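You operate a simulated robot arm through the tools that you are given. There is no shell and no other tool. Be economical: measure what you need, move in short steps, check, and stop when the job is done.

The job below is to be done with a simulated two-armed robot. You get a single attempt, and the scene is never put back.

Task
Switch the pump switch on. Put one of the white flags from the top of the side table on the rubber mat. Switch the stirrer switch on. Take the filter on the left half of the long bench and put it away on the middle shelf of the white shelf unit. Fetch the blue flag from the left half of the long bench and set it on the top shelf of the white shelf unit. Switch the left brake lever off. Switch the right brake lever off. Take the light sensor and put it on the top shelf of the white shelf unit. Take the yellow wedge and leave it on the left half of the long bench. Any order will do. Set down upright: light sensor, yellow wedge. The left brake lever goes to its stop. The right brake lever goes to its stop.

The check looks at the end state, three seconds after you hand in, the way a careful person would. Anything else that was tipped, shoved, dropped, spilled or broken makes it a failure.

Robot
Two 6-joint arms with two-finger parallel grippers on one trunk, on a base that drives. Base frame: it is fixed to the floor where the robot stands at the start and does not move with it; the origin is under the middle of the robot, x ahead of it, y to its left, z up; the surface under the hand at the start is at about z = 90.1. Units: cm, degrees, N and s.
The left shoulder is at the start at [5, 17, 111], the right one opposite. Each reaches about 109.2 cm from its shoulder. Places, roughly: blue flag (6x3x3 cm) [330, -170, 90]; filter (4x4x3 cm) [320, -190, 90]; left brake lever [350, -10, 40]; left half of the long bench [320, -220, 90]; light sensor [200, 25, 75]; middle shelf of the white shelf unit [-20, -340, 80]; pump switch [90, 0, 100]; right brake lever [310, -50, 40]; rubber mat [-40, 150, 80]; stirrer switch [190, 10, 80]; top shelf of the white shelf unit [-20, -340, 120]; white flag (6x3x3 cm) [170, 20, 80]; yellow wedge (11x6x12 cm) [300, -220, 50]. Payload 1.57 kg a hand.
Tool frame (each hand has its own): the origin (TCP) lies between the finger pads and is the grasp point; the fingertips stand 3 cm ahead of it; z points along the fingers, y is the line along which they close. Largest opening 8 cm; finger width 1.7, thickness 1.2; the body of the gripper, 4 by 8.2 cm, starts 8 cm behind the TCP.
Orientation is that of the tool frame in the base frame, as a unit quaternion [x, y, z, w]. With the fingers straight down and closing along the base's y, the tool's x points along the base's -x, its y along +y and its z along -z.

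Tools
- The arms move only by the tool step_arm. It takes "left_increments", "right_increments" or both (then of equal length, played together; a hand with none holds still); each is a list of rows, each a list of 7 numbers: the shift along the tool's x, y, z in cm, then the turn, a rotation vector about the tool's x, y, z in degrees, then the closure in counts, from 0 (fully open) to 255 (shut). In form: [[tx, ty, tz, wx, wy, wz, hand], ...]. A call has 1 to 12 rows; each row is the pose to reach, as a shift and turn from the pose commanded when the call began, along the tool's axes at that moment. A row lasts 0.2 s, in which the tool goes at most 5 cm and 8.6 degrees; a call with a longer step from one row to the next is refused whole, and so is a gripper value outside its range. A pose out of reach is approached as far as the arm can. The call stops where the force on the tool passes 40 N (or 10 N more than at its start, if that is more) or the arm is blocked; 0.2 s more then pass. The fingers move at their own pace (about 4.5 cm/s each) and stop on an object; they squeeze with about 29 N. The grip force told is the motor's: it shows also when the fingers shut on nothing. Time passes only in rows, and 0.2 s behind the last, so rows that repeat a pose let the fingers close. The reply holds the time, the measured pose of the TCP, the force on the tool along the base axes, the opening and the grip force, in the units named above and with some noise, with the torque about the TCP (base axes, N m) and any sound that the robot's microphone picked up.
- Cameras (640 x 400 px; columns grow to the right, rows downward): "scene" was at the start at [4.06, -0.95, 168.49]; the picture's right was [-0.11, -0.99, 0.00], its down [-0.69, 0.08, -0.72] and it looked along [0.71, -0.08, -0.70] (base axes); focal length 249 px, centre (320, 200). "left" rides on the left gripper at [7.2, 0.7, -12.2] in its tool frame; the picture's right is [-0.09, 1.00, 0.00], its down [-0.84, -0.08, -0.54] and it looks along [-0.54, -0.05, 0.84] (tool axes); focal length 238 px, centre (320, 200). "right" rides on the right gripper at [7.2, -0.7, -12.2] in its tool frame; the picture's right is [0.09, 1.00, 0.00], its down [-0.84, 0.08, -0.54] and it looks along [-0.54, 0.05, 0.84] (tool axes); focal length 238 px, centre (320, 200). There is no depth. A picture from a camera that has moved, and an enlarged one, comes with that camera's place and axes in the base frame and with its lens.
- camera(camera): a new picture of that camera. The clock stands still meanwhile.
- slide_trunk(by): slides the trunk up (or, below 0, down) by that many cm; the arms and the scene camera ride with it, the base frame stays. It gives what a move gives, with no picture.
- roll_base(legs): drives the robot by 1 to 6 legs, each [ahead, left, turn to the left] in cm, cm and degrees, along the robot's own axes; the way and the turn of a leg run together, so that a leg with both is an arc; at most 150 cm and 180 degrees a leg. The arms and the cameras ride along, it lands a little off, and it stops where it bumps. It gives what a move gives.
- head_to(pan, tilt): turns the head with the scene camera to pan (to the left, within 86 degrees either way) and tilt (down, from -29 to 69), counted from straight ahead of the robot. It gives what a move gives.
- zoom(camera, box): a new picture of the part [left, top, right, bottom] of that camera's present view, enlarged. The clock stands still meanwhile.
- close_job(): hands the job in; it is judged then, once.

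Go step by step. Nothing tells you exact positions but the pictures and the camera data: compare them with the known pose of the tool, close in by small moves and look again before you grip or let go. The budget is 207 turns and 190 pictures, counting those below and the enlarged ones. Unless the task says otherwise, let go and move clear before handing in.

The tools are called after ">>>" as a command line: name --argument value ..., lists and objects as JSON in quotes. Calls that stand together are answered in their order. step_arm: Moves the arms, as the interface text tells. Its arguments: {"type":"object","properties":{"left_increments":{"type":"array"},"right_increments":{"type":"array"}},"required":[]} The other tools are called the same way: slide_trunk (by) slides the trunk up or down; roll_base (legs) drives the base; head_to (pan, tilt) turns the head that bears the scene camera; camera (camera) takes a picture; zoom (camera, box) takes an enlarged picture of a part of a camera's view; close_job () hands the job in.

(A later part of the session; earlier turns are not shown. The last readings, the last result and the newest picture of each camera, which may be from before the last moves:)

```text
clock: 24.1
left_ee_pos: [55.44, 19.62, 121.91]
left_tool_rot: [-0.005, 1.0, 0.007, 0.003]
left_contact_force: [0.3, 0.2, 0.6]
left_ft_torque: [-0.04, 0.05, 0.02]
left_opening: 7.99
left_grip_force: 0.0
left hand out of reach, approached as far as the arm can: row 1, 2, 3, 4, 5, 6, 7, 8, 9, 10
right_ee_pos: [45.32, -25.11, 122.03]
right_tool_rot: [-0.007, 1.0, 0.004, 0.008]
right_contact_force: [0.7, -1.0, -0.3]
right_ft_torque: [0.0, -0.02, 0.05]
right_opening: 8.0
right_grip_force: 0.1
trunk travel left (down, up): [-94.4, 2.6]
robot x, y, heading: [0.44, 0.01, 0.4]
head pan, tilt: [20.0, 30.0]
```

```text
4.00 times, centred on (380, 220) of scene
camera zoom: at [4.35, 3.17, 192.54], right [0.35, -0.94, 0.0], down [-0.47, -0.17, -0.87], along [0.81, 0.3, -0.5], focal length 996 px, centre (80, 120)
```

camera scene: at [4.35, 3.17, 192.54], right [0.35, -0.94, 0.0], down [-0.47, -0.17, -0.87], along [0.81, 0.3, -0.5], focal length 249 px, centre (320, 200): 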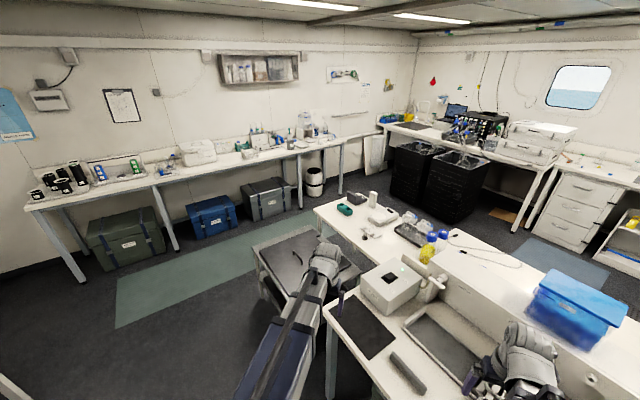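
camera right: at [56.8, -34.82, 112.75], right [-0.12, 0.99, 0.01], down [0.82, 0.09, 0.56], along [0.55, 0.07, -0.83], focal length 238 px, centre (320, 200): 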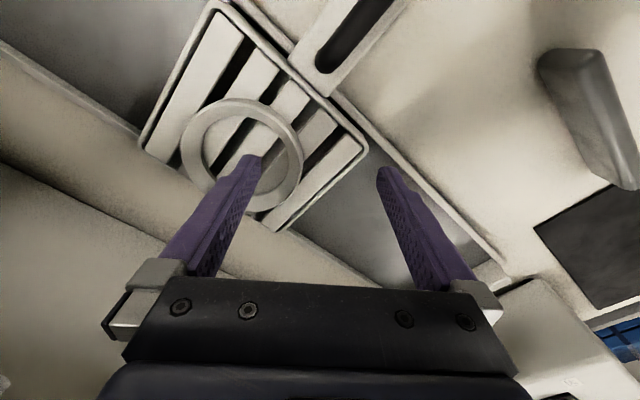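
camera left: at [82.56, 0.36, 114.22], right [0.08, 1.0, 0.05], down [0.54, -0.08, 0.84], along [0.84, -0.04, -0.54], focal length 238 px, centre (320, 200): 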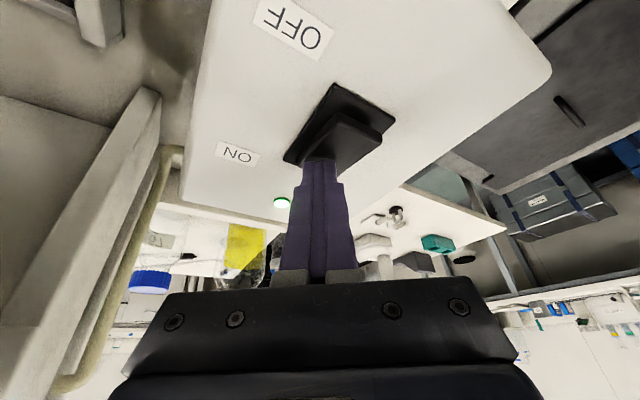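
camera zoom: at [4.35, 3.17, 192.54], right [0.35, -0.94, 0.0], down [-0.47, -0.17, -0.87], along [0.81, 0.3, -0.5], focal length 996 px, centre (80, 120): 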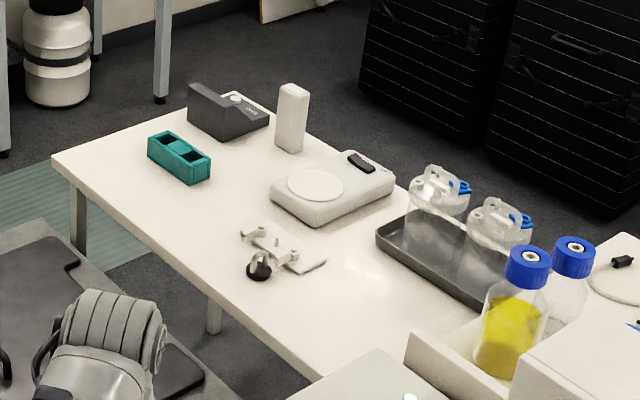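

I can map the side table now: stirrer (~191,9), light sensor (~198,25), small white flags (~163,20). Next I look left/behind for the rubber mat and get a closer look at the flags.

>>> zoom --camera "scene" --box '[350, 215, 400, 246]'

>>> head_to --pan 86 --tilt 35

>>> camera --camera "scene"

>>> head_to --pan -75 --tilt 30

>>> camera --camera "scene"

```text
12.80 times, centred on (375, 230) of scene
camera zoom: at [4.35, 3.17, 192.54], right [0.35, -0.94, 0.0], down [-0.47, -0.17, -0.87], along [0.81, 0.3, -0.5], focal length 3187 px, centre (-384, -190)
```

zoom: 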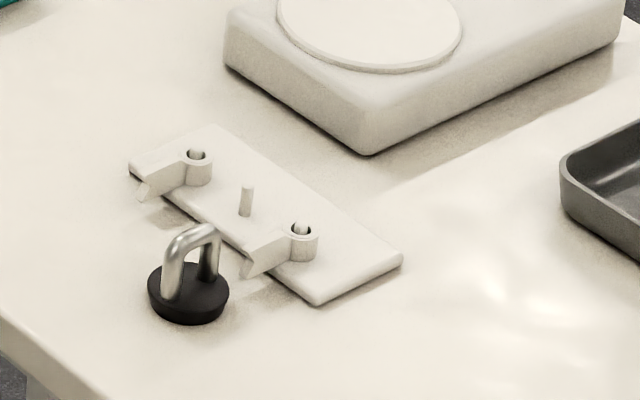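

```text
clock: 25.5
left_ee_pos: [55.57, 19.65, 121.98]
left_tool_rot: [-0.004, 1.0, 0.006, 0.003]
left_contact_force: [0.0, 0.5, 0.5]
left_ft_torque: [-0.02, 0.01, -0.01]
left_opening: 8.02
left_grip_force: 0.0
right_ee_pos: [45.42, -25.08, 121.9]
right_tool_rot: [-0.007, 1.0, 0.004, 0.007]
right_contact_force: [0.4, -0.3, -0.5]
right_ft_torque: [0.01, -0.03, 0.01]
right_opening: 8.0
right_grip_force: 0.1
trunk travel left (down, up): [-94.4, 2.6]
robot x, y, heading: [-0.18, 0.07, 0.1]
head pan, tilt: [85.9, 35.0]
```

```text
154 pictures are left
camera scene: at [-3.45, 8.79, 191.76], right [1.0, -0.07, 0.0], down [-0.04, -0.57, -0.82], along [0.06, 0.82, -0.57], focal length 249 px, centre (320, 200)
```

scene: 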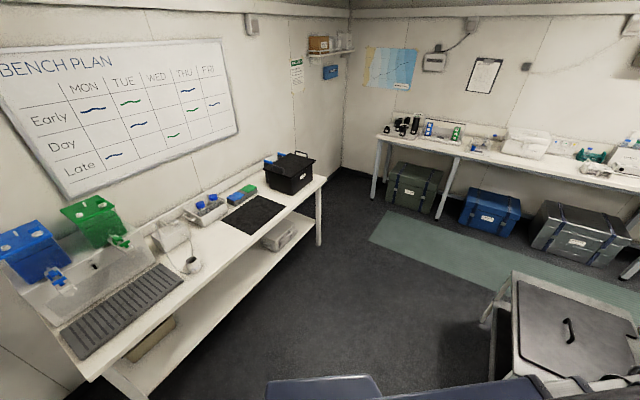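

```text
clock: 28.0
left_ee_pos: [55.62, 19.77, 121.96]
left_tool_rot: [-0.005, 1.0, 0.007, 0.004]
left_contact_force: [0.5, -0.4, 0.5]
left_ft_torque: [0.0, -0.01, -0.02]
left_opening: 7.99
left_grip_force: 0.1
right_ee_pos: [45.39, -25.19, 122.05]
right_tool_rot: [-0.007, 1.0, 0.004, 0.007]
right_contact_force: [0.2, 0.1, 0.2]
right_ft_torque: [0.01, -0.01, 0.0]
right_opening: 8.0
right_grip_force: 0.0
trunk travel left (down, up): [-94.4, 2.6]
robot x, y, heading: [-0.26, 0.24, 0.2]
head pan, tilt: [-75.0, 30.0]
```

```text
153 pictures are left
camera scene: at [-1.65, -8.72, 192.54], right [-0.96, -0.26, 0.0], down [-0.13, 0.48, -0.87], along [0.23, -0.84, -0.5], focal length 249 px, centre (320, 200)
```

scene: 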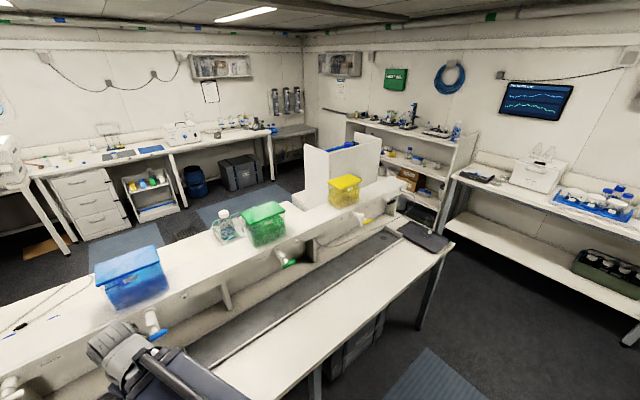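

I now have the room mapped: mat on the left bench at (-40,153), white shelf beyond the island's right end, long bench and black racks on the far side. The flags are ring-and-tail pieces hanging on pegs. I drive round the cart to the free end of the side table.

>>> roll_base --legs '[[30, 120, 0], [70, 45, 0], [0, 0, -90], [7, 72, 0], [0, 0, -40]]'

>>> head_to --pan 0 --tilt 40

>>> camera --camera "scene"

```text
clock: 47.5
left_ee_pos: [153.24, 107.84, 121.87]
left_tool_rot: [0.892, 0.452, 0.0, 0.007]
left_contact_force: [0.0, 0.8, 0.9]
left_ft_torque: [0.01, 0.0, -0.01]
left_opening: 8.0
left_grip_force: 0.0
right_ee_pos: [123.51, 142.88, 121.95]
right_tool_rot: [0.891, 0.454, -0.005, 0.007]
right_contact_force: [0.1, -0.7, -0.6]
right_ft_torque: [0.02, 0.0, 0.04]
right_opening: 8.01
right_grip_force: 0.2
trunk travel left (down, up): [-94.4, 2.6]
robot x, y, heading: [170.77, 164.24, -126.4]
head pan, tilt: [-75.0, 30.0]
```

```text
clock: 49.0
left_ee_pos: [153.29, 107.87, 121.89]
left_tool_rot: [0.892, 0.452, 0.0, 0.007]
left_contact_force: [-0.6, 0.2, -0.3]
left_ft_torque: [-0.03, -0.01, 0.03]
left_opening: 7.99
left_grip_force: 0.0
right_ee_pos: [123.52, 142.87, 121.9]
right_tool_rot: [0.891, 0.454, -0.004, 0.006]
right_contact_force: [-0.4, 0.1, 0.6]
right_ft_torque: [-0.02, 0.02, 0.05]
right_opening: 7.99
right_grip_force: 0.1
trunk travel left (down, up): [-94.4, 2.6]
robot x, y, heading: [170.9, 163.95, -126.7]
head pan, tilt: [0.0, 40.0]
```

```text
152 pictures are left
camera scene: at [168.03, 160.45, 191.01], right [-0.8, 0.6, 0.0], down [0.38, 0.52, -0.77], along [-0.46, -0.62, -0.64], focal length 249 px, centre (320, 200)
```

scene: 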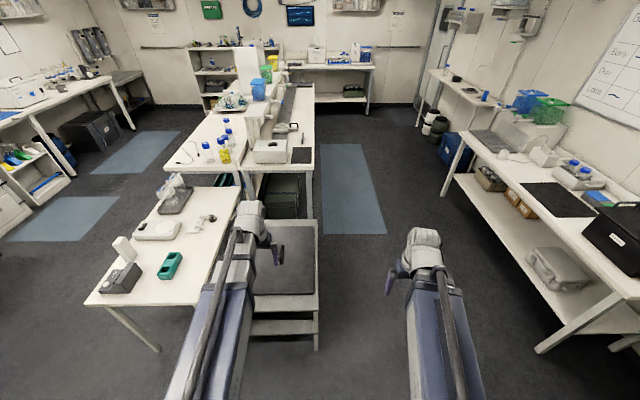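

Clear view of the side table. I drive to its end, facing along it.

>>> roll_base --legs '[[25, 99, 0], [0, 0, -4]]'

>>> camera --camera "scene"

```text
clock: 54.7
left_ee_pos: [214.88, 29.36, 121.9]
left_tool_rot: [0.907, 0.422, -0.001, 0.008]
left_contact_force: [-0.1, 0.3, -0.2]
left_ft_torque: [0.02, 0.0, 0.01]
left_opening: 8.0
left_grip_force: 0.1
right_ee_pos: [187.54, 66.46, 121.83]
right_tool_rot: [0.906, 0.424, -0.005, 0.006]
right_contact_force: [-0.3, -0.1, -0.1]
right_ft_torque: [0.0, -0.01, 0.01]
right_opening: 8.01
right_grip_force: 0.1
trunk travel left (down, up): [-94.4, 2.6]
robot x, y, heading: [235.86, 84.24, -130.5]
head pan, tilt: [0.0, 40.0]
```

```text
151 pictures are left
camera scene: at [233.11, 80.93, 191.01], right [-0.76, 0.65, 0.0], down [0.42, 0.49, -0.77], along [-0.5, -0.58, -0.64], focal length 249 px, centre (320, 200)
```

scene: 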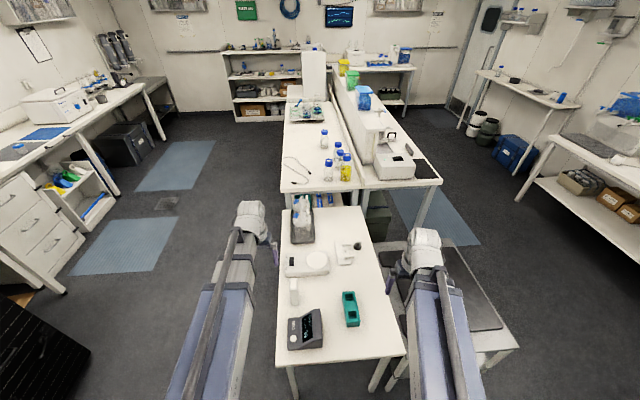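

Well placed. I zoom on the table for details.

>>> zoom --camera "scene" --box '[260, 230, 400, 360]'

>>> zoom --camera "scene" --box '[270, 235, 380, 300]'

```text
3.08 times, centred on (330, 295) of scene
camera zoom: at [233.11, 80.93, 191.01], right [-0.76, 0.65, 0.0], down [0.42, 0.49, -0.77], along [-0.5, -0.58, -0.64], focal length 766 px, centre (289, -92)
```

zoom: 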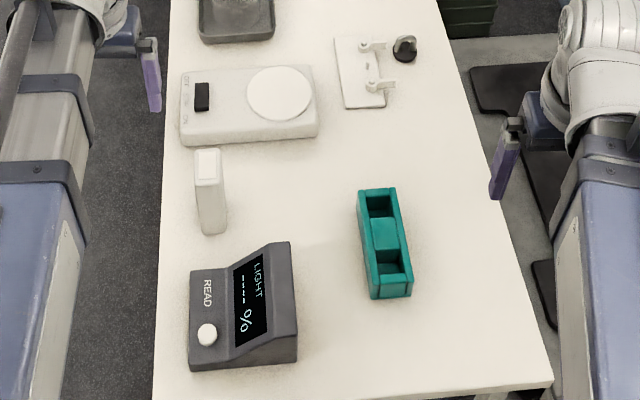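

```text
5.82 times, centred on (325, 268) of scene
camera zoom: at [233.11, 80.93, 191.01], right [-0.76, 0.65, 0.0], down [0.42, 0.49, -0.77], along [-0.5, -0.58, -0.64], focal length 1448 px, centre (291, -193)
```

zoom: 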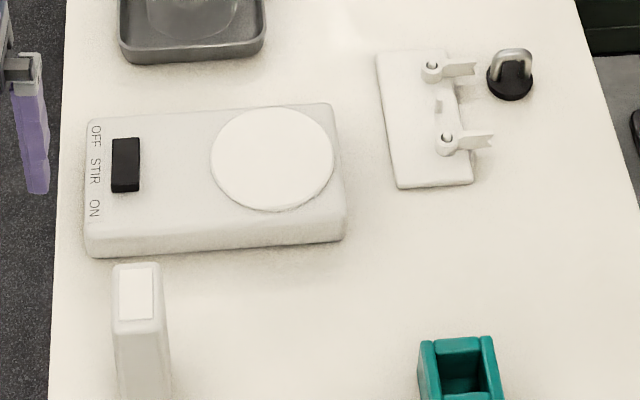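

The white upright box is at robot-frame (64 ahead, 12 left), stirrer rocker (85, 15; ON is the near end), flags (89, −15). I move 9 cm closer, and lower the trunk partly.

>>> roll_base --legs '[[9, 0, 0]]'

>>> step_arm --left_increments '[[-4, -1.5, 0, 0, 0, 0, 255], [-8, -3, 0, 0, 0, 0, 255], [-12, -4, 0, 0, 0, 0, 255], [-16, -4.8, 0, 0, 0, 0, 255], [-18.5, -4.8, 0, 0, 0, 0, 255], [-18.5, -4.8, 0, 0, 0, 0, 255]]'

>>> camera --camera "left"

>>> camera --camera "scene"

```text
clock: 55.9
left_ee_pos: [208.93, 22.41, 121.78]
left_tool_rot: [0.907, 0.421, 0.0, 0.006]
left_contact_force: [-0.8, -0.3, 0.5]
left_ft_torque: [0.03, -0.03, 0.02]
left_opening: 8.01
left_grip_force: 0.0
right_ee_pos: [181.58, 59.3, 122.03]
right_tool_rot: [0.906, 0.424, -0.004, 0.006]
right_contact_force: [-0.1, -0.7, 0.4]
right_ft_torque: [0.03, -0.04, -0.01]
right_opening: 8.04
right_grip_force: 0.1
trunk travel left (down, up): [-94.4, 2.6]
robot x, y, heading: [230.36, 77.53, -130.1]
head pan, tilt: [0.0, 40.0]
```

```text
clock: 57.2
left_ee_pos: [193.26, 11.5, 121.85]
left_tool_rot: [0.907, 0.421, 0.0, 0.008]
left_contact_force: [0.8, 0.4, -1.1]
left_ft_torque: [0.0, -0.01, 0.0]
left_opening: 0.0
left_grip_force: 21.3
right_ee_pos: [181.53, 59.44, 121.97]
right_tool_rot: [0.906, 0.424, -0.004, 0.006]
right_contact_force: [0.1, 0.1, -0.1]
right_ft_torque: [0.03, 0.03, -0.01]
right_opening: 8.0
right_grip_force: 0.0
trunk travel left (down, up): [-94.4, 2.6]
robot x, y, heading: [230.21, 77.76, -130.5]
head pan, tilt: [0.0, 40.0]
```

```text
148 pictures are left
camera left: at [198.34, 16.7, 134.08], right [0.7, -0.71, 0.01], down [-0.6, -0.58, 0.55], along [-0.38, -0.39, -0.84], focal length 238 px, centre (320, 200)
```

left: 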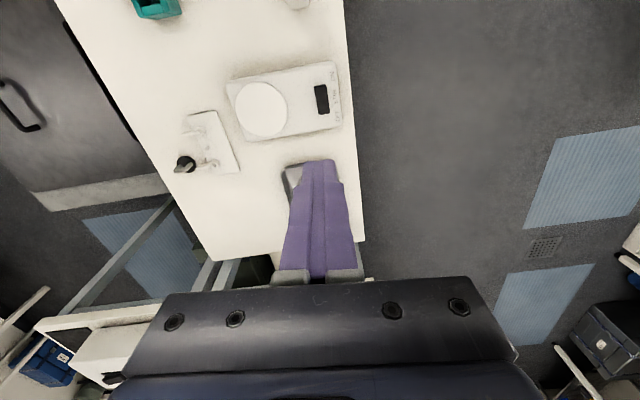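

```text
147 pictures are left
camera scene: at [227.27, 74.05, 191.01], right [-0.76, 0.65, 0.0], down [0.42, 0.49, -0.77], along [-0.5, -0.58, -0.64], focal length 249 px, centre (320, 200)
```

scene: 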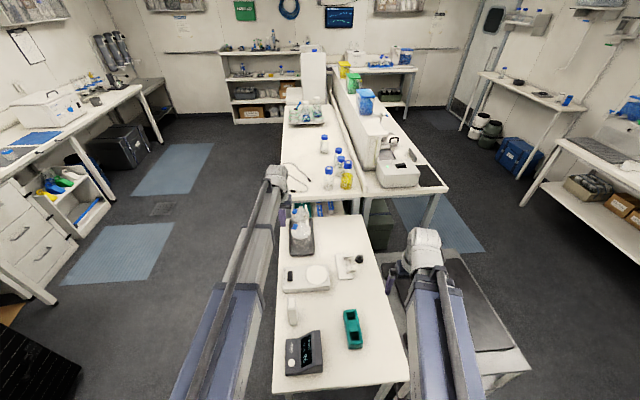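

The hand is nearly above the ON end. I lower the trunk 20 cm and look at clearances, including the forearm over the light sensor.

>>> slide_trunk --by -20

>>> camera --camera "left"

>>> camera --camera "scene"

>>> camera --camera "right"

```text
clock: 59.4
left_ee_pos: [193.23, 11.38, 101.86]
left_tool_rot: [0.907, 0.421, 0.0, 0.007]
left_contact_force: [0.9, -0.2, -0.2]
left_ft_torque: [-0.01, 0.05, -0.03]
left_opening: 0.02
left_grip_force: 21.1
right_ee_pos: [181.64, 59.46, 101.84]
right_tool_rot: [0.906, 0.424, -0.005, 0.006]
right_contact_force: [0.2, -0.7, -0.1]
right_ft_torque: [-0.01, -0.03, -0.01]
right_opening: 7.99
right_grip_force: 0.0
trunk travel left (down, up): [-74.4, 22.6]
robot x, y, heading: [230.47, 77.65, -130.1]
head pan, tilt: [0.0, 40.0]
```

```text
146 pictures are left
camera left: at [198.36, 16.69, 114.08], right [0.7, -0.71, 0.01], down [-0.6, -0.58, 0.55], along [-0.38, -0.39, -0.84], focal length 238 px, centre (320, 200)
```

left: 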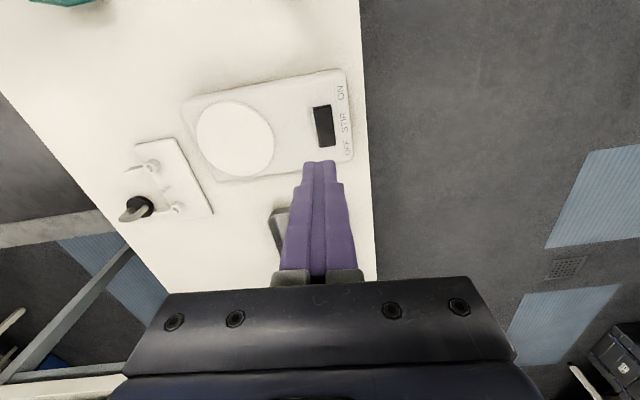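

```text
145 pictures are left
camera scene: at [227.27, 74.03, 171.01], right [-0.76, 0.65, 0.0], down [0.42, 0.49, -0.77], along [-0.5, -0.58, -0.64], focal length 249 px, centre (320, 200)
```

scene: 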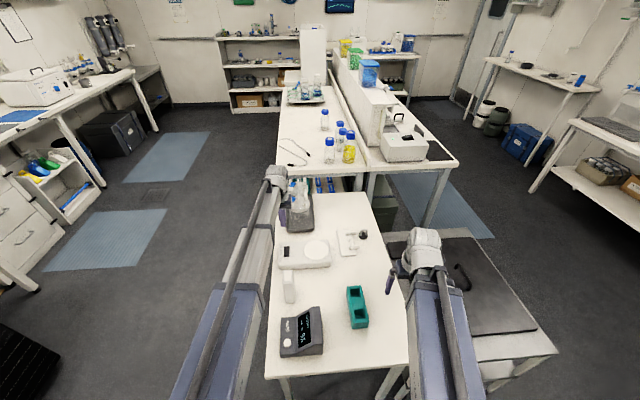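

```text
144 pictures are left
camera right: at [185.89, 65.63, 113.86], right [0.82, -0.57, 0.01], down [-0.47, -0.68, 0.55], along [-0.31, -0.46, -0.83], focal length 238 px, centre (320, 200)
```

right: 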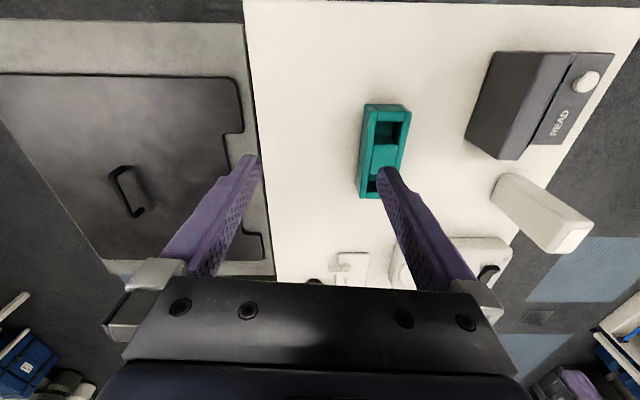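

Sensor top is about z≈89, leaving room under the forearm. I shift the left hand slightly, swing the right hand away from the teal block, and lower further.

>>> step_arm --left_increments '[[-0.2, 0.8, 0, 0, 0, 0, 255], [-0.2, 0.8, 0, 0, 0, 0, 255]]' --right_increments '[[0, -3, 0, 0, 0, 0, 0], [0, -6, 0, 0, 0, 0, 0]]'

>>> slide_trunk --by -13

>>> camera --camera "left"

>>> camera --camera "scene"

```text
clock: 60.0
left_ee_pos: [193.65, 10.84, 101.88]
left_tool_rot: [0.907, 0.421, 0.0, 0.007]
left_contact_force: [0.7, -0.3, 0.4]
left_ft_torque: [0.01, 0.02, 0.0]
left_opening: 0.0
left_grip_force: 21.0
right_ee_pos: [176.9, 63.41, 101.92]
right_tool_rot: [0.905, 0.425, -0.005, 0.006]
right_contact_force: [-1.0, 0.2, -0.1]
right_ft_torque: [0.0, -0.02, 0.0]
right_opening: 8.01
right_grip_force: 0.1
trunk travel left (down, up): [-74.4, 22.6]
robot x, y, heading: [230.27, 77.59, -130.4]
head pan, tilt: [0.0, 40.0]
```

```text
clock: 61.6
left_ee_pos: [193.69, 10.79, 88.92]
left_tool_rot: [0.907, 0.421, -0.001, 0.006]
left_contact_force: [1.0, 0.1, -0.6]
left_ft_torque: [0.0, -0.03, -0.01]
left_opening: 0.01
left_grip_force: 21.5
right_ee_pos: [176.95, 63.32, 88.79]
right_tool_rot: [0.906, 0.424, -0.006, 0.006]
right_contact_force: [-0.6, 0.0, -0.8]
right_ft_torque: [-0.03, 0.02, 0.0]
right_opening: 7.99
right_grip_force: 0.0
trunk travel left (down, up): [-61.4, 35.6]
robot x, y, heading: [229.78, 77.48, -130.3]
head pan, tilt: [0.0, 40.0]
```

```text
143 pictures are left
camera left: at [198.82, 16.0, 101.08], right [0.7, -0.71, 0.01], down [-0.6, -0.58, 0.55], along [-0.38, -0.39, -0.84], focal length 238 px, centre (320, 200)
```

left: 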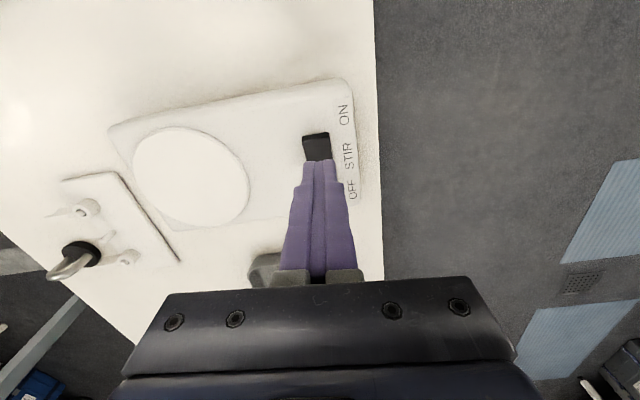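

```text
142 pictures are left
camera scene: at [227.27, 74.03, 158.01], right [-0.76, 0.65, 0.0], down [0.42, 0.49, -0.77], along [-0.5, -0.58, -0.64], focal length 249 px, centre (320, 200)
```

scene: 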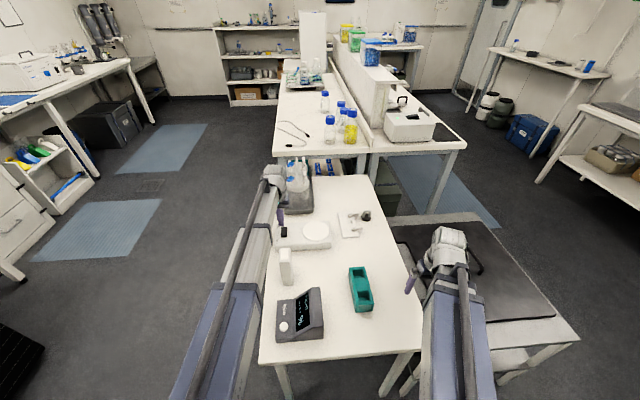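

Aligned. Small shift toward the ON edge, then press down by trunk.

>>> step_arm --left_increments '[[0.4, 0.1, 0, 0, 0, 0, 255], [0.4, 0.1, 0, 0, 0, 0, 255]]'

>>> slide_trunk --by -7

>>> camera --camera "left"

```text
clock: 62.2
left_ee_pos: [193.95, 10.96, 88.82]
left_tool_rot: [0.907, 0.421, 0.0, 0.007]
left_contact_force: [-0.7, 0.3, 0.9]
left_ft_torque: [-0.01, 0.01, 0.0]
left_opening: 0.02
left_grip_force: 21.1
right_ee_pos: [176.85, 63.45, 88.87]
right_tool_rot: [0.906, 0.424, -0.004, 0.006]
right_contact_force: [-0.4, -0.1, -0.8]
right_ft_torque: [-0.03, 0.02, -0.02]
right_opening: 8.0
right_grip_force: 0.1
trunk travel left (down, up): [-61.4, 35.6]
robot x, y, heading: [230.2, 77.72, -130.5]
head pan, tilt: [0.0, 40.0]
```

```text
clock: 63.1
left_ee_pos: [194.06, 11.02, 82.51]
left_tool_rot: [0.907, 0.421, -0.004, 0.008]
left_contact_force: [0.3, 1.8, 35.5]
left_ft_torque: [-0.22, 0.2, 0.03]
left_opening: 0.02
left_grip_force: 21.3
right_ee_pos: [176.88, 63.55, 82.45]
right_tool_rot: [0.906, 0.424, -0.005, 0.006]
right_contact_force: [0.2, 0.7, 0.1]
right_ft_torque: [0.0, -0.02, -0.01]
right_opening: 7.99
right_grip_force: 0.0
trunk travel left (down, up): [-54.9, 42.1]
robot x, y, heading: [230.23, 77.43, -130.4]
head pan, tilt: [0.0, 40.0]
heard: click
stopped: the force on the tool passed its limit at 57 N (the readings are from after the stop); the commanded pose is now the measured one
```

```text
141 pictures are left
camera left: at [199.21, 16.3, 94.69], right [0.7, -0.71, 0.01], down [-0.6, -0.58, 0.55], along [-0.39, -0.4, -0.83], focal length 238 px, centre (320, 200)
```

left: 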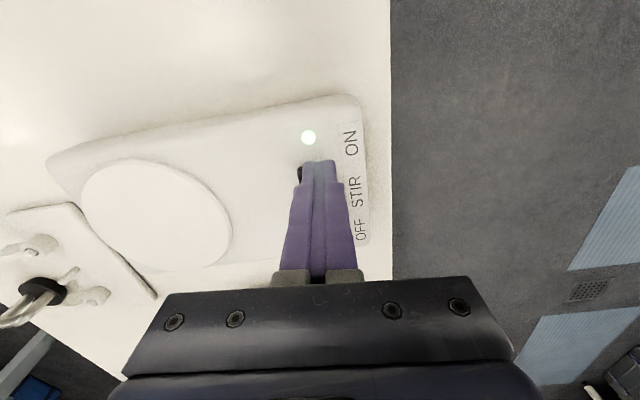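

Stirrer clicked on and its lamp is lit. Lift 18 cm, and pull the left hand back while tilting its fingers forward to about 45° to see what the arm can do.

>>> slide_trunk --by 22

>>> step_arm --left_increments '[[3, 0, 0, 0, -6, 0, 255], [6, 0, 0, 0, -12, 0, 200], [9, 0, 0, 0, -18, 0, 100], [13, 0, 0, 0, -24, 0, 0], [17, 0, 0, 0, -30, 0, 0], [21, 0, 0, 0, -36, 0, 0], [25, 0, 0, 0, -42, 0, 0], [29, 0, 0, 0, -45, 0, 0], [29, 0, 0, 0, -45, 0, 0]]'

>>> camera --camera "left"

```text
clock: 65.5
left_ee_pos: [193.97, 10.89, 104.32]
left_tool_rot: [0.907, 0.42, -0.002, 0.009]
left_contact_force: [0.3, 1.2, -1.2]
left_ft_torque: [0.0, 0.01, 0.01]
left_opening: 0.0
left_grip_force: 20.7
right_ee_pos: [176.85, 63.34, 104.3]
right_tool_rot: [0.906, 0.424, -0.005, 0.006]
right_contact_force: [-0.5, 0.0, -0.2]
right_ft_torque: [0.01, 0.02, -0.01]
right_opening: 8.0
right_grip_force: 0.1
trunk travel left (down, up): [-76.9, 20.1]
robot x, y, heading: [230.38, 77.7, -130.6]
head pan, tilt: [0.0, 40.0]
```

```text
clock: 67.5
left_ee_pos: [201.46, 21.34, 110.96]
left_tool_rot: [0.837, 0.387, -0.349, 0.169]
left_contact_force: [0.1, -1.3, -0.6]
left_ft_torque: [0.0, 0.02, 0.01]
left_opening: 8.01
left_grip_force: 0.1
left hand out of reach, approached as far as the arm can: row 2, 3, 4, 5, 6, 7, 8, 9
right_ee_pos: [176.95, 63.29, 104.31]
right_tool_rot: [0.906, 0.424, -0.005, 0.006]
right_contact_force: [0.4, 0.4, -0.1]
right_ft_torque: [0.03, 0.0, -0.01]
right_opening: 8.01
right_grip_force: 0.1
trunk travel left (down, up): [-76.9, 20.1]
robot x, y, heading: [230.37, 77.88, -130.3]
head pan, tilt: [0.0, 40.0]
```

```text
140 pictures are left
camera left: at [210.74, 31.44, 114.37], right [0.72, -0.69, 0.08], down [-0.2, -0.09, 0.98], along [-0.67, -0.72, -0.2], focal length 238 px, centre (320, 200)
```

left: 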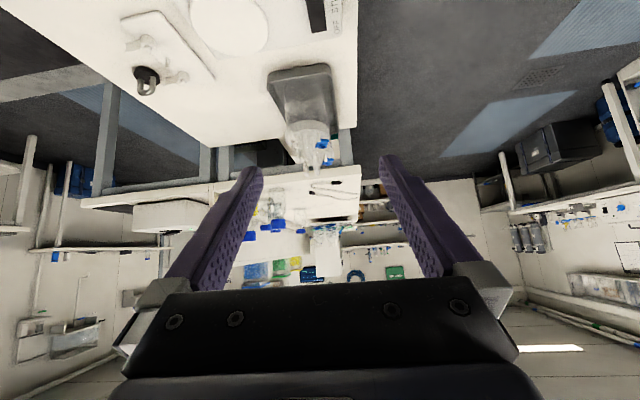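

I learned the wrist stays at a fixed height above the shoulders: z comes from the trunk and hand tilt only. Now bring the right hand over the flags for a close look, left hand stays up.

>>> step_arm --right_increments '[[-4, 2, 0, 0, 0, 0, 0], [-8, 4, 0, 0, 0, 0, 0], [-12, 6, 0, 0, 0, 0, 0], [-16, 8, 0, 0, 0, 0, 0], [-20, 10, 0, 0, 0, 0, 0], [-24, 12, 0, 0, 0, 0, 0], [-28, 14, 0, 0, 0, 0, 0], [-30, 15, 0, 0, 0, 0, 0], [-30, 15, 0, 0, 0, 0, 0]]'

>>> camera --camera "right"

>>> zoom --camera "scene" --box '[250, 180, 410, 340]'

```text
clock: 69.5
left_ee_pos: [201.43, 21.28, 110.94]
left_tool_rot: [0.837, 0.387, -0.348, 0.169]
left_contact_force: [-0.7, -0.8, 0.6]
left_ft_torque: [0.01, 0.0, 0.03]
left_opening: 8.01
left_grip_force: 0.0
right_ee_pos: [169.4, 30.79, 104.26]
right_tool_rot: [0.905, 0.425, -0.005, 0.006]
right_contact_force: [0.0, 0.5, 0.5]
right_ft_torque: [0.02, -0.03, -0.03]
right_opening: 7.99
right_grip_force: 0.0
right hand out of reach, approached as far as the arm can: row 3, 4, 5, 6, 7, 8, 9
trunk travel left (down, up): [-76.9, 20.1]
robot x, y, heading: [230.06, 77.45, -130.2]
head pan, tilt: [0.0, 40.0]
```

```text
139 pictures are left
camera right: at [173.63, 36.92, 116.29], right [0.82, -0.57, 0.01], down [-0.47, -0.68, 0.55], along [-0.31, -0.46, -0.83], focal length 238 px, centre (320, 200)
```

right: 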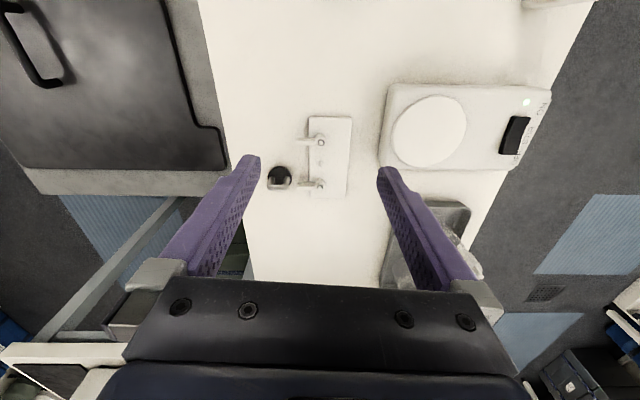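

```text
2.50 times, centred on (330, 260) of scene
camera zoom: at [227.26, 74.01, 173.44], right [-0.76, 0.65, 0.0], down [0.42, 0.49, -0.77], along [-0.5, -0.58, -0.64], focal length 622 px, centre (295, 50)
```

zoom: 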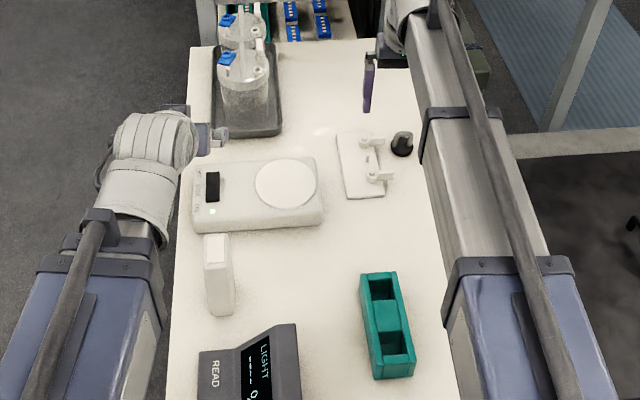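

>>> zoom --camera "right" --box '[240, 100, 380, 210]'

```text
3.64 times, centred on (310, 155) of right
camera zoom: at [173.63, 36.92, 116.29], right [0.82, -0.57, 0.01], down [-0.47, -0.68, 0.55], along [-0.31, -0.46, -0.83], focal length 867 px, centre (356, 364)
```

zoom: 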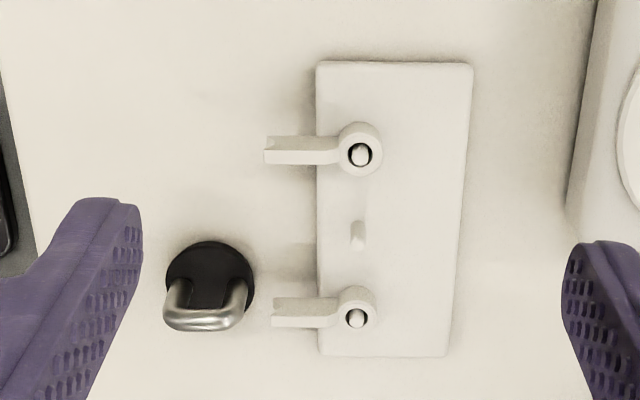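

The near flag's tail (~164.2, 27.0) is a bar to grip crosswise. I rotate the right gripper 90° about the vertical, with opening about 5 cm.

>>> step_arm --right_increments '[[0, 0, 0, 0, 0, -8, 90], [0, 0, 0, 0, 0, -16, 90], [0, 0, 0, 0, 0, -24, 90], [0, 0, 0, 0, 0, -32, 90], [0, 0, 0, 0, 0, -40, 90], [0, 0, 0, 0, 0, -48, 90], [0, 0, 0, 0, 0, -56, 90], [0, 0, 0, 0, 0, -64, 90], [0, 0, 0, 0, 0, -72, 90], [0, 0, 0, 0, 0, -80, 90], [0, 0, 0, 0, 0, -86, 90]]'

>>> camera --camera "right"

```text
clock: 71.9
left_ee_pos: [201.38, 21.35, 110.89]
left_tool_rot: [0.837, 0.387, -0.348, 0.169]
left_contact_force: [0.9, -0.1, -0.3]
left_ft_torque: [0.0, 0.01, -0.02]
left_opening: 8.0
left_grip_force: 0.0
right_ee_pos: [169.19, 30.61, 104.36]
right_tool_rot: [0.372, 0.928, -0.007, 0.0]
right_contact_force: [-1.0, -0.1, 1.0]
right_ft_torque: [0.01, 0.0, 0.01]
right_opening: 5.18
right_grip_force: 0.1
trunk travel left (down, up): [-76.9, 20.1]
robot x, y, heading: [230.32, 77.33, -130.2]
head pan, tilt: [0.0, 40.0]
```

```text
136 pictures are left
camera right: at [163.74, 35.42, 116.34], right [0.62, 0.78, -0.01], down [0.66, -0.51, 0.55], along [0.42, -0.35, -0.84], focal length 238 px, centre (320, 200)
```

right: 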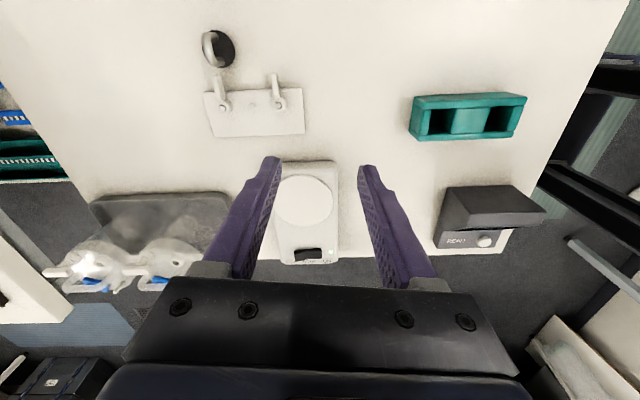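

Triangulating, flag tops are at z≈75.5 and the table near 72.5. I move the right hand over the tail and swing the left hand out past the table's left edge before lowering.

>>> step_arm --left_increments '[[0, 4, 0, 0, 0, 0, 0], [0, 8, 0, 0, 0, 0, 0], [0, 12, 0, 0, 0, 0, 0], [0, 16, 0, 0, 0, 0, 0], [0, 19, 0, 0, 0, 0, 0]]' --right_increments '[[0, -2, 0, 0, 0, 0, 90], [0, -4, 0, 0, 0, 0, 90], [0, -6, 0, 0, 0, 0, 90], [0, -7.3, 0, 0, 0, 0, 90], [0, -7.3, 0, 0, 0, 0, 90]]'

>>> slide_trunk --by -18

>>> camera --camera "right"

>>> camera --camera "scene"

```text
clock: 73.1
left_ee_pos: [216.0, 8.78, 110.92]
left_tool_rot: [0.837, 0.386, -0.349, 0.168]
left_contact_force: [-1.1, -0.3, -0.4]
left_ft_torque: [0.0, -0.01, 0.01]
left_opening: 8.02
left_grip_force: 0.1
left hand out of reach, approached as far as the arm can: row 4
right_ee_pos: [164.28, 25.5, 104.37]
right_tool_rot: [0.373, 0.928, -0.007, 0.0]
right_contact_force: [-0.3, 0.9, -0.2]
right_ft_torque: [0.02, 0.05, -0.01]
right_opening: 5.19
right_grip_force: 0.1
trunk travel left (down, up): [-76.9, 20.1]
robot x, y, heading: [230.49, 77.54, -130.2]
head pan, tilt: [0.0, 40.0]
```

```text
clock: 75.1
left_ee_pos: [215.89, 8.93, 92.97]
left_tool_rot: [0.837, 0.386, -0.35, 0.168]
left_contact_force: [0.4, -0.8, 0.2]
left_ft_torque: [-0.03, 0.0, 0.0]
left_opening: 7.98
left_grip_force: 0.1
right_ee_pos: [164.14, 25.45, 86.28]
right_tool_rot: [0.374, 0.928, -0.007, 0.001]
right_contact_force: [0.1, -0.8, 0.5]
right_ft_torque: [-0.04, -0.02, -0.02]
right_opening: 5.18
right_grip_force: 0.0
trunk travel left (down, up): [-58.9, 38.1]
robot x, y, heading: [230.25, 77.61, -130.4]
head pan, tilt: [0.0, 40.0]
```

```text
135 pictures are left
camera right: at [158.71, 30.24, 98.35], right [0.62, 0.78, -0.01], down [0.66, -0.52, 0.55], along [0.42, -0.35, -0.84], focal length 238 px, centre (320, 200)
```

right: 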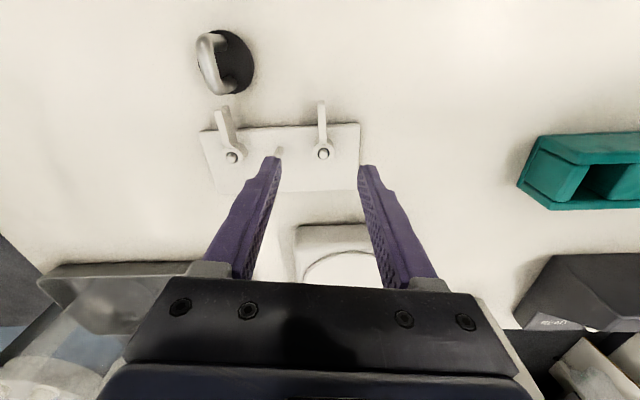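

```text
134 pictures are left
camera scene: at [227.26, 74.01, 155.45], right [-0.76, 0.65, 0.0], down [0.42, 0.49, -0.77], along [-0.5, -0.58, -0.64], focal length 249 px, centre (320, 200)
```

scene: 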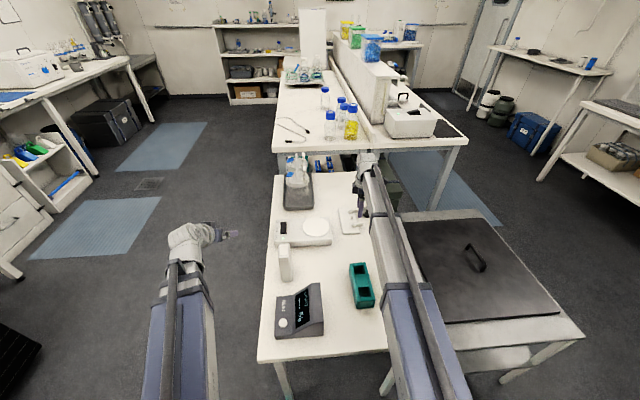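

Aligned over the near flag's tail. Lower 9 cm.

>>> slide_trunk --by -8.5

>>> camera --camera "right"

>>> zoom --camera "scene" --box '[320, 180, 400, 240]'

```text
clock: 76.3
left_ee_pos: [216.04, 8.9, 84.51]
left_tool_rot: [0.837, 0.387, -0.349, 0.169]
left_contact_force: [-0.8, -0.6, -0.5]
left_ft_torque: [0.01, 0.0, 0.03]
left_opening: 7.96
left_grip_force: 0.0
right_ee_pos: [164.29, 25.61, 78.08]
right_tool_rot: [0.373, 0.928, -0.008, 0.001]
right_contact_force: [-2.0, -1.6, 26.3]
right_ft_torque: [0.67, -0.42, 0.02]
right_opening: 4.99
right_grip_force: 0.1
trunk travel left (down, up): [-50.4, 46.6]
robot x, y, heading: [230.42, 77.4, -130.6]
head pan, tilt: [0.0, 40.0]
```

```text
133 pictures are left
camera right: at [158.81, 30.32, 90.05], right [0.62, 0.78, -0.01], down [0.66, -0.52, 0.55], along [0.42, -0.35, -0.84], focal length 238 px, centre (320, 200)
```

right: 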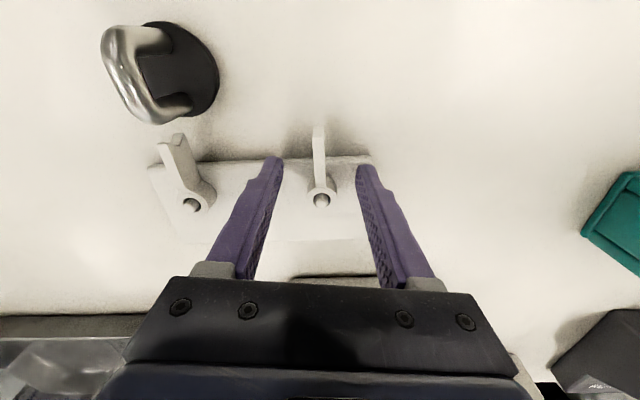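

```text
6.67 times, centred on (360, 210) of scene
camera zoom: at [227.45, 74.15, 147.0], right [-0.76, 0.65, 0.0], down [0.42, 0.49, -0.77], along [-0.5, -0.58, -0.64], focal length 1660 px, centre (53, 133)
```

zoom: 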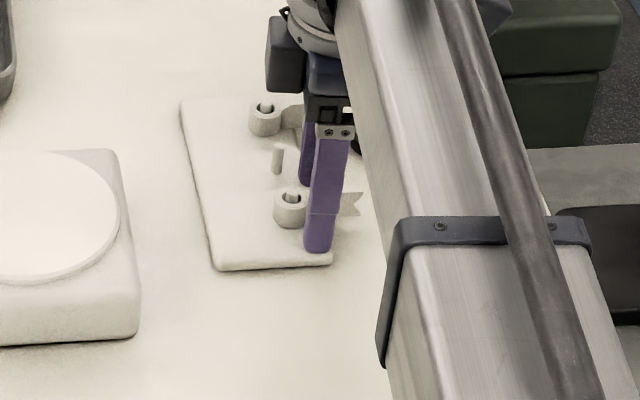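

The tips just touch the board (z≈75). Raise 0.5 cm and close on the tail.

>>> slide_trunk --by 0.6

>>> step_arm --right_increments '[[0, 0, 0, 0, 0, 0, 255], [0, 0, 0, 0, 0, 0, 255], [0, 0, 0, 0, 0, 0, 255], [0, 0, 0, 0, 0, 0, 255], [0, 0, 0, 0, 0, 0, 255]]'

>>> camera --camera "right"

```text
clock: 76.8
left_ee_pos: [215.84, 8.83, 85.09]
left_tool_rot: [0.836, 0.386, -0.35, 0.169]
left_contact_force: [-0.3, -0.2, 0.4]
left_ft_torque: [-0.03, 0.02, -0.02]
left_opening: 7.99
left_grip_force: 0.1
right_ee_pos: [164.24, 25.54, 78.37]
right_tool_rot: [0.373, 0.928, -0.007, 0.001]
right_contact_force: [-0.6, 0.1, 0.0]
right_ft_torque: [0.03, 0.0, -0.01]
right_opening: 5.19
right_grip_force: 0.1
trunk travel left (down, up): [-51.0, 46.0]
robot x, y, heading: [230.38, 77.42, -130.4]
head pan, tilt: [0.0, 40.0]
```

```text
clock: 78.0
left_ee_pos: [215.87, 8.85, 84.95]
left_tool_rot: [0.837, 0.386, -0.349, 0.169]
left_contact_force: [-0.1, 0.0, 0.6]
left_ft_torque: [-0.01, 0.01, 0.0]
left_opening: 8.01
left_grip_force: 0.0
right_ee_pos: [164.08, 25.69, 78.45]
right_tool_rot: [0.373, 0.928, -0.006, 0.0]
right_contact_force: [-3.8, 14.2, -0.2]
right_ft_torque: [0.39, 0.12, 0.19]
right_opening: 0.47
right_grip_force: 25.2
trunk travel left (down, up): [-51.0, 46.0]
robot x, y, heading: [230.53, 77.71, -130.6]
head pan, tilt: [0.0, 40.0]
```

```text
131 pictures are left
camera right: at [158.58, 30.48, 90.47], right [0.62, 0.78, -0.01], down [0.66, -0.52, 0.55], along [0.42, -0.35, -0.84], focal length 238 px, centre (320, 200)
```

right: 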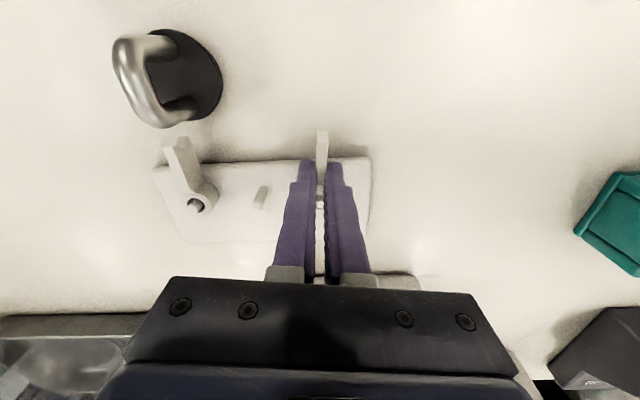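

Gripped the thin tail. Lift gently off the peg.

>>> slide_trunk --by 2.5

>>> slide_trunk --by 6

>>> camera --camera "right"

```text
clock: 78.7
left_ee_pos: [215.89, 8.71, 87.55]
left_tool_rot: [0.837, 0.386, -0.349, 0.168]
left_contact_force: [-0.1, 0.6, -0.4]
left_ft_torque: [0.01, 0.06, 0.01]
left_opening: 8.01
left_grip_force: 0.1
right_ee_pos: [164.35, 25.25, 80.96]
right_tool_rot: [0.372, 0.928, -0.009, 0.003]
right_contact_force: [-0.7, -0.4, 0.0]
right_ft_torque: [-0.02, 0.0, 0.0]
right_opening: 0.44
right_grip_force: 25.0
trunk travel left (down, up): [-53.5, 43.5]
robot x, y, heading: [230.37, 77.18, -130.3]
head pan, tilt: [0.0, 40.0]
```

```text
clock: 79.7
left_ee_pos: [215.88, 8.74, 93.54]
left_tool_rot: [0.837, 0.387, -0.349, 0.168]
left_contact_force: [-0.9, -0.7, -0.5]
left_ft_torque: [-0.01, 0.01, 0.03]
left_opening: 8.0
left_grip_force: 0.0
right_ee_pos: [164.23, 25.5, 86.97]
right_tool_rot: [0.373, 0.928, -0.006, 0.001]
right_contact_force: [-0.7, 0.1, 0.3]
right_ft_torque: [0.01, -0.03, -0.01]
right_opening: 0.44
right_grip_force: 24.9
trunk travel left (down, up): [-59.5, 37.5]
robot x, y, heading: [230.3, 77.38, -130.5]
head pan, tilt: [0.0, 40.0]
```

```text
130 pictures are left
camera right: at [158.7, 30.23, 98.93], right [0.62, 0.78, -0.01], down [0.66, -0.52, 0.55], along [0.42, -0.35, -0.84], focal length 238 px, centre (320, 200)
```

right: 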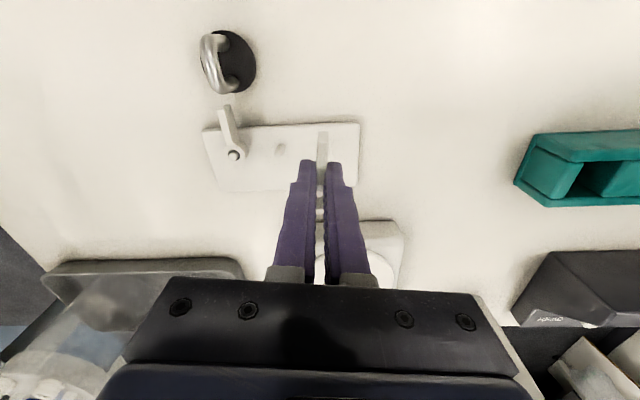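

Flag held. Before gripping the light sensor I want the shelf height, so I zoom on the far shelf unit.

>>> zoom --camera "scene" --box '[200, 0, 300, 120]'

```text
3.33 times, centred on (250, 60) of scene
camera zoom: at [227.24, 73.99, 156.04], right [-0.76, 0.65, 0.0], down [0.42, 0.49, -0.77], along [-0.5, -0.58, -0.64], focal length 830 px, centre (553, 667)
```

zoom: 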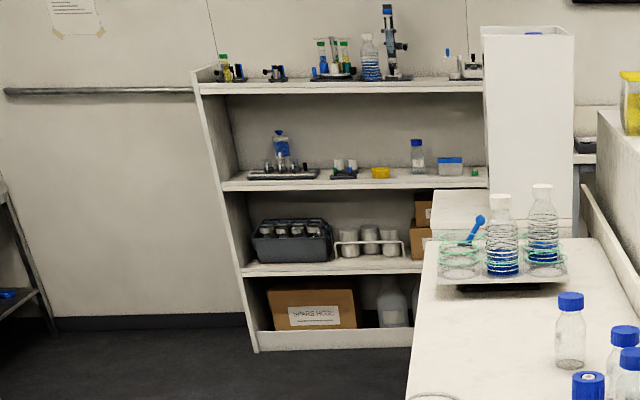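

Top shelf ≈ z 117.5, middle ≈ 79. Good. For the sensor I use a ~50° hand: raise, back up 12 cm, then swing the left hand in front of and above the sensor.

>>> slide_trunk --by 14

>>> roll_base --legs '[[-12, 0, 0]]'

>>> step_arm --left_increments '[[0, -4, 0, 0, -5, 0, 0], [0, -8, 0, 0, -5, 0, 0], [0, -12, 0, 0, -5, 0, 0], [0, -16, 0, 0, -5, 0, 0], [-1.4, -20, 1.4, 0, -5, 0, 0], [-2.8, -21.5, 2.8, 0, -5, 0, 0], [-2.8, -21.5, 2.8, 0, -5, 0, 0]]'

>>> camera --camera "left"

>>> camera --camera "scene"

```text
clock: 81.4
left_ee_pos: [215.93, 8.78, 107.45]
left_tool_rot: [0.837, 0.386, -0.349, 0.168]
left_contact_force: [-0.9, -0.6, 0.0]
left_ft_torque: [-0.01, 0.02, -0.01]
left_opening: 8.02
left_grip_force: 0.0
right_ee_pos: [164.32, 25.51, 100.85]
right_tool_rot: [0.373, 0.928, -0.007, 0.001]
right_contact_force: [0.6, -0.1, -0.8]
right_ft_torque: [-0.01, 0.02, 0.0]
right_opening: 0.43
right_grip_force: 24.4
trunk travel left (down, up): [-73.5, 23.5]
robot x, y, heading: [230.34, 77.33, -130.3]
head pan, tilt: [0.0, 40.0]
```

```text
clock: 82.6
left_ee_pos: [223.87, 18.18, 107.56]
left_tool_rot: [0.837, 0.386, -0.35, 0.169]
left_contact_force: [0.2, 0.5, 0.1]
left_ft_torque: [0.0, -0.01, 0.01]
left_opening: 7.99
left_grip_force: 0.1
right_ee_pos: [172.27, 34.8, 101.0]
right_tool_rot: [0.373, 0.928, -0.008, 0.0]
right_contact_force: [0.4, -0.3, 1.5]
right_ft_torque: [-0.01, 0.04, 0.01]
right_opening: 0.46
right_grip_force: 24.8
trunk travel left (down, up): [-73.5, 23.5]
robot x, y, heading: [238.18, 86.48, -130.6]
head pan, tilt: [0.0, 40.0]
```

```text
clock: 84.2
left_ee_pos: [204.94, 28.83, 108.9]
left_tool_rot: [0.821, 0.38, -0.383, 0.186]
left_contact_force: [1.1, -1.5, -0.4]
left_ft_torque: [-0.02, 0.0, -0.01]
left_opening: 8.01
left_grip_force: 0.0
left hand out of reach, approached as far as the arm can: row 1, 2, 3, 4, 5, 6, 7
right_ee_pos: [172.22, 34.7, 100.91]
right_tool_rot: [0.373, 0.928, -0.007, 0.001]
right_contact_force: [0.0, 0.8, -0.1]
right_ft_torque: [-0.02, -0.01, -0.01]
right_opening: 0.42
right_grip_force: 25.3
trunk travel left (down, up): [-73.5, 23.5]
robot x, y, heading: [238.2, 86.49, -130.7]
head pan, tilt: [0.0, 40.0]
```

```text
128 pictures are left
camera left: at [214.46, 39.14, 111.19], right [0.72, -0.69, 0.08], down [-0.14, -0.03, 0.99], along [-0.68, -0.73, -0.12], focal length 238 px, centre (320, 200)
```

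left: 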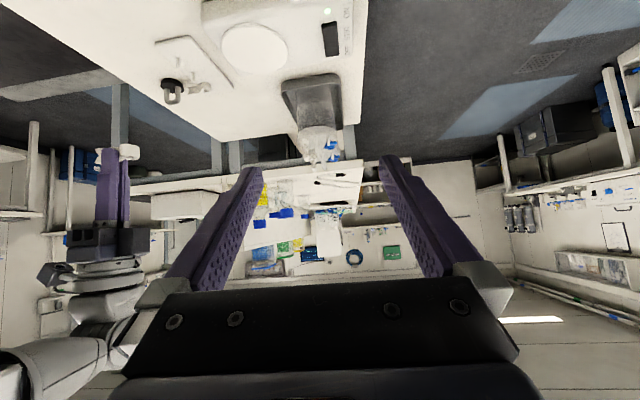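

```text
127 pictures are left
camera scene: at [235.17, 83.3, 170.04], right [-0.76, 0.65, 0.0], down [0.42, 0.49, -0.77], along [-0.5, -0.58, -0.64], focal length 249 px, centre (320, 200)
```

scene: 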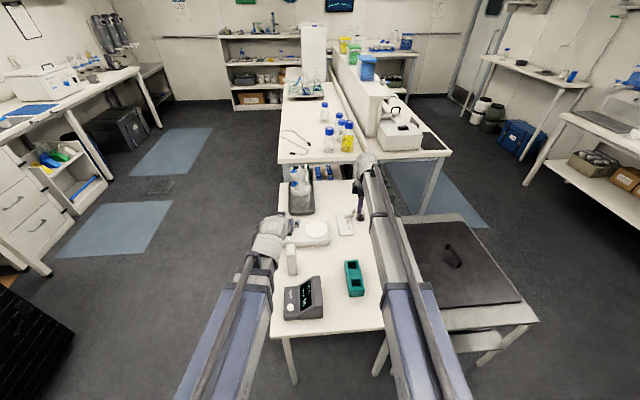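

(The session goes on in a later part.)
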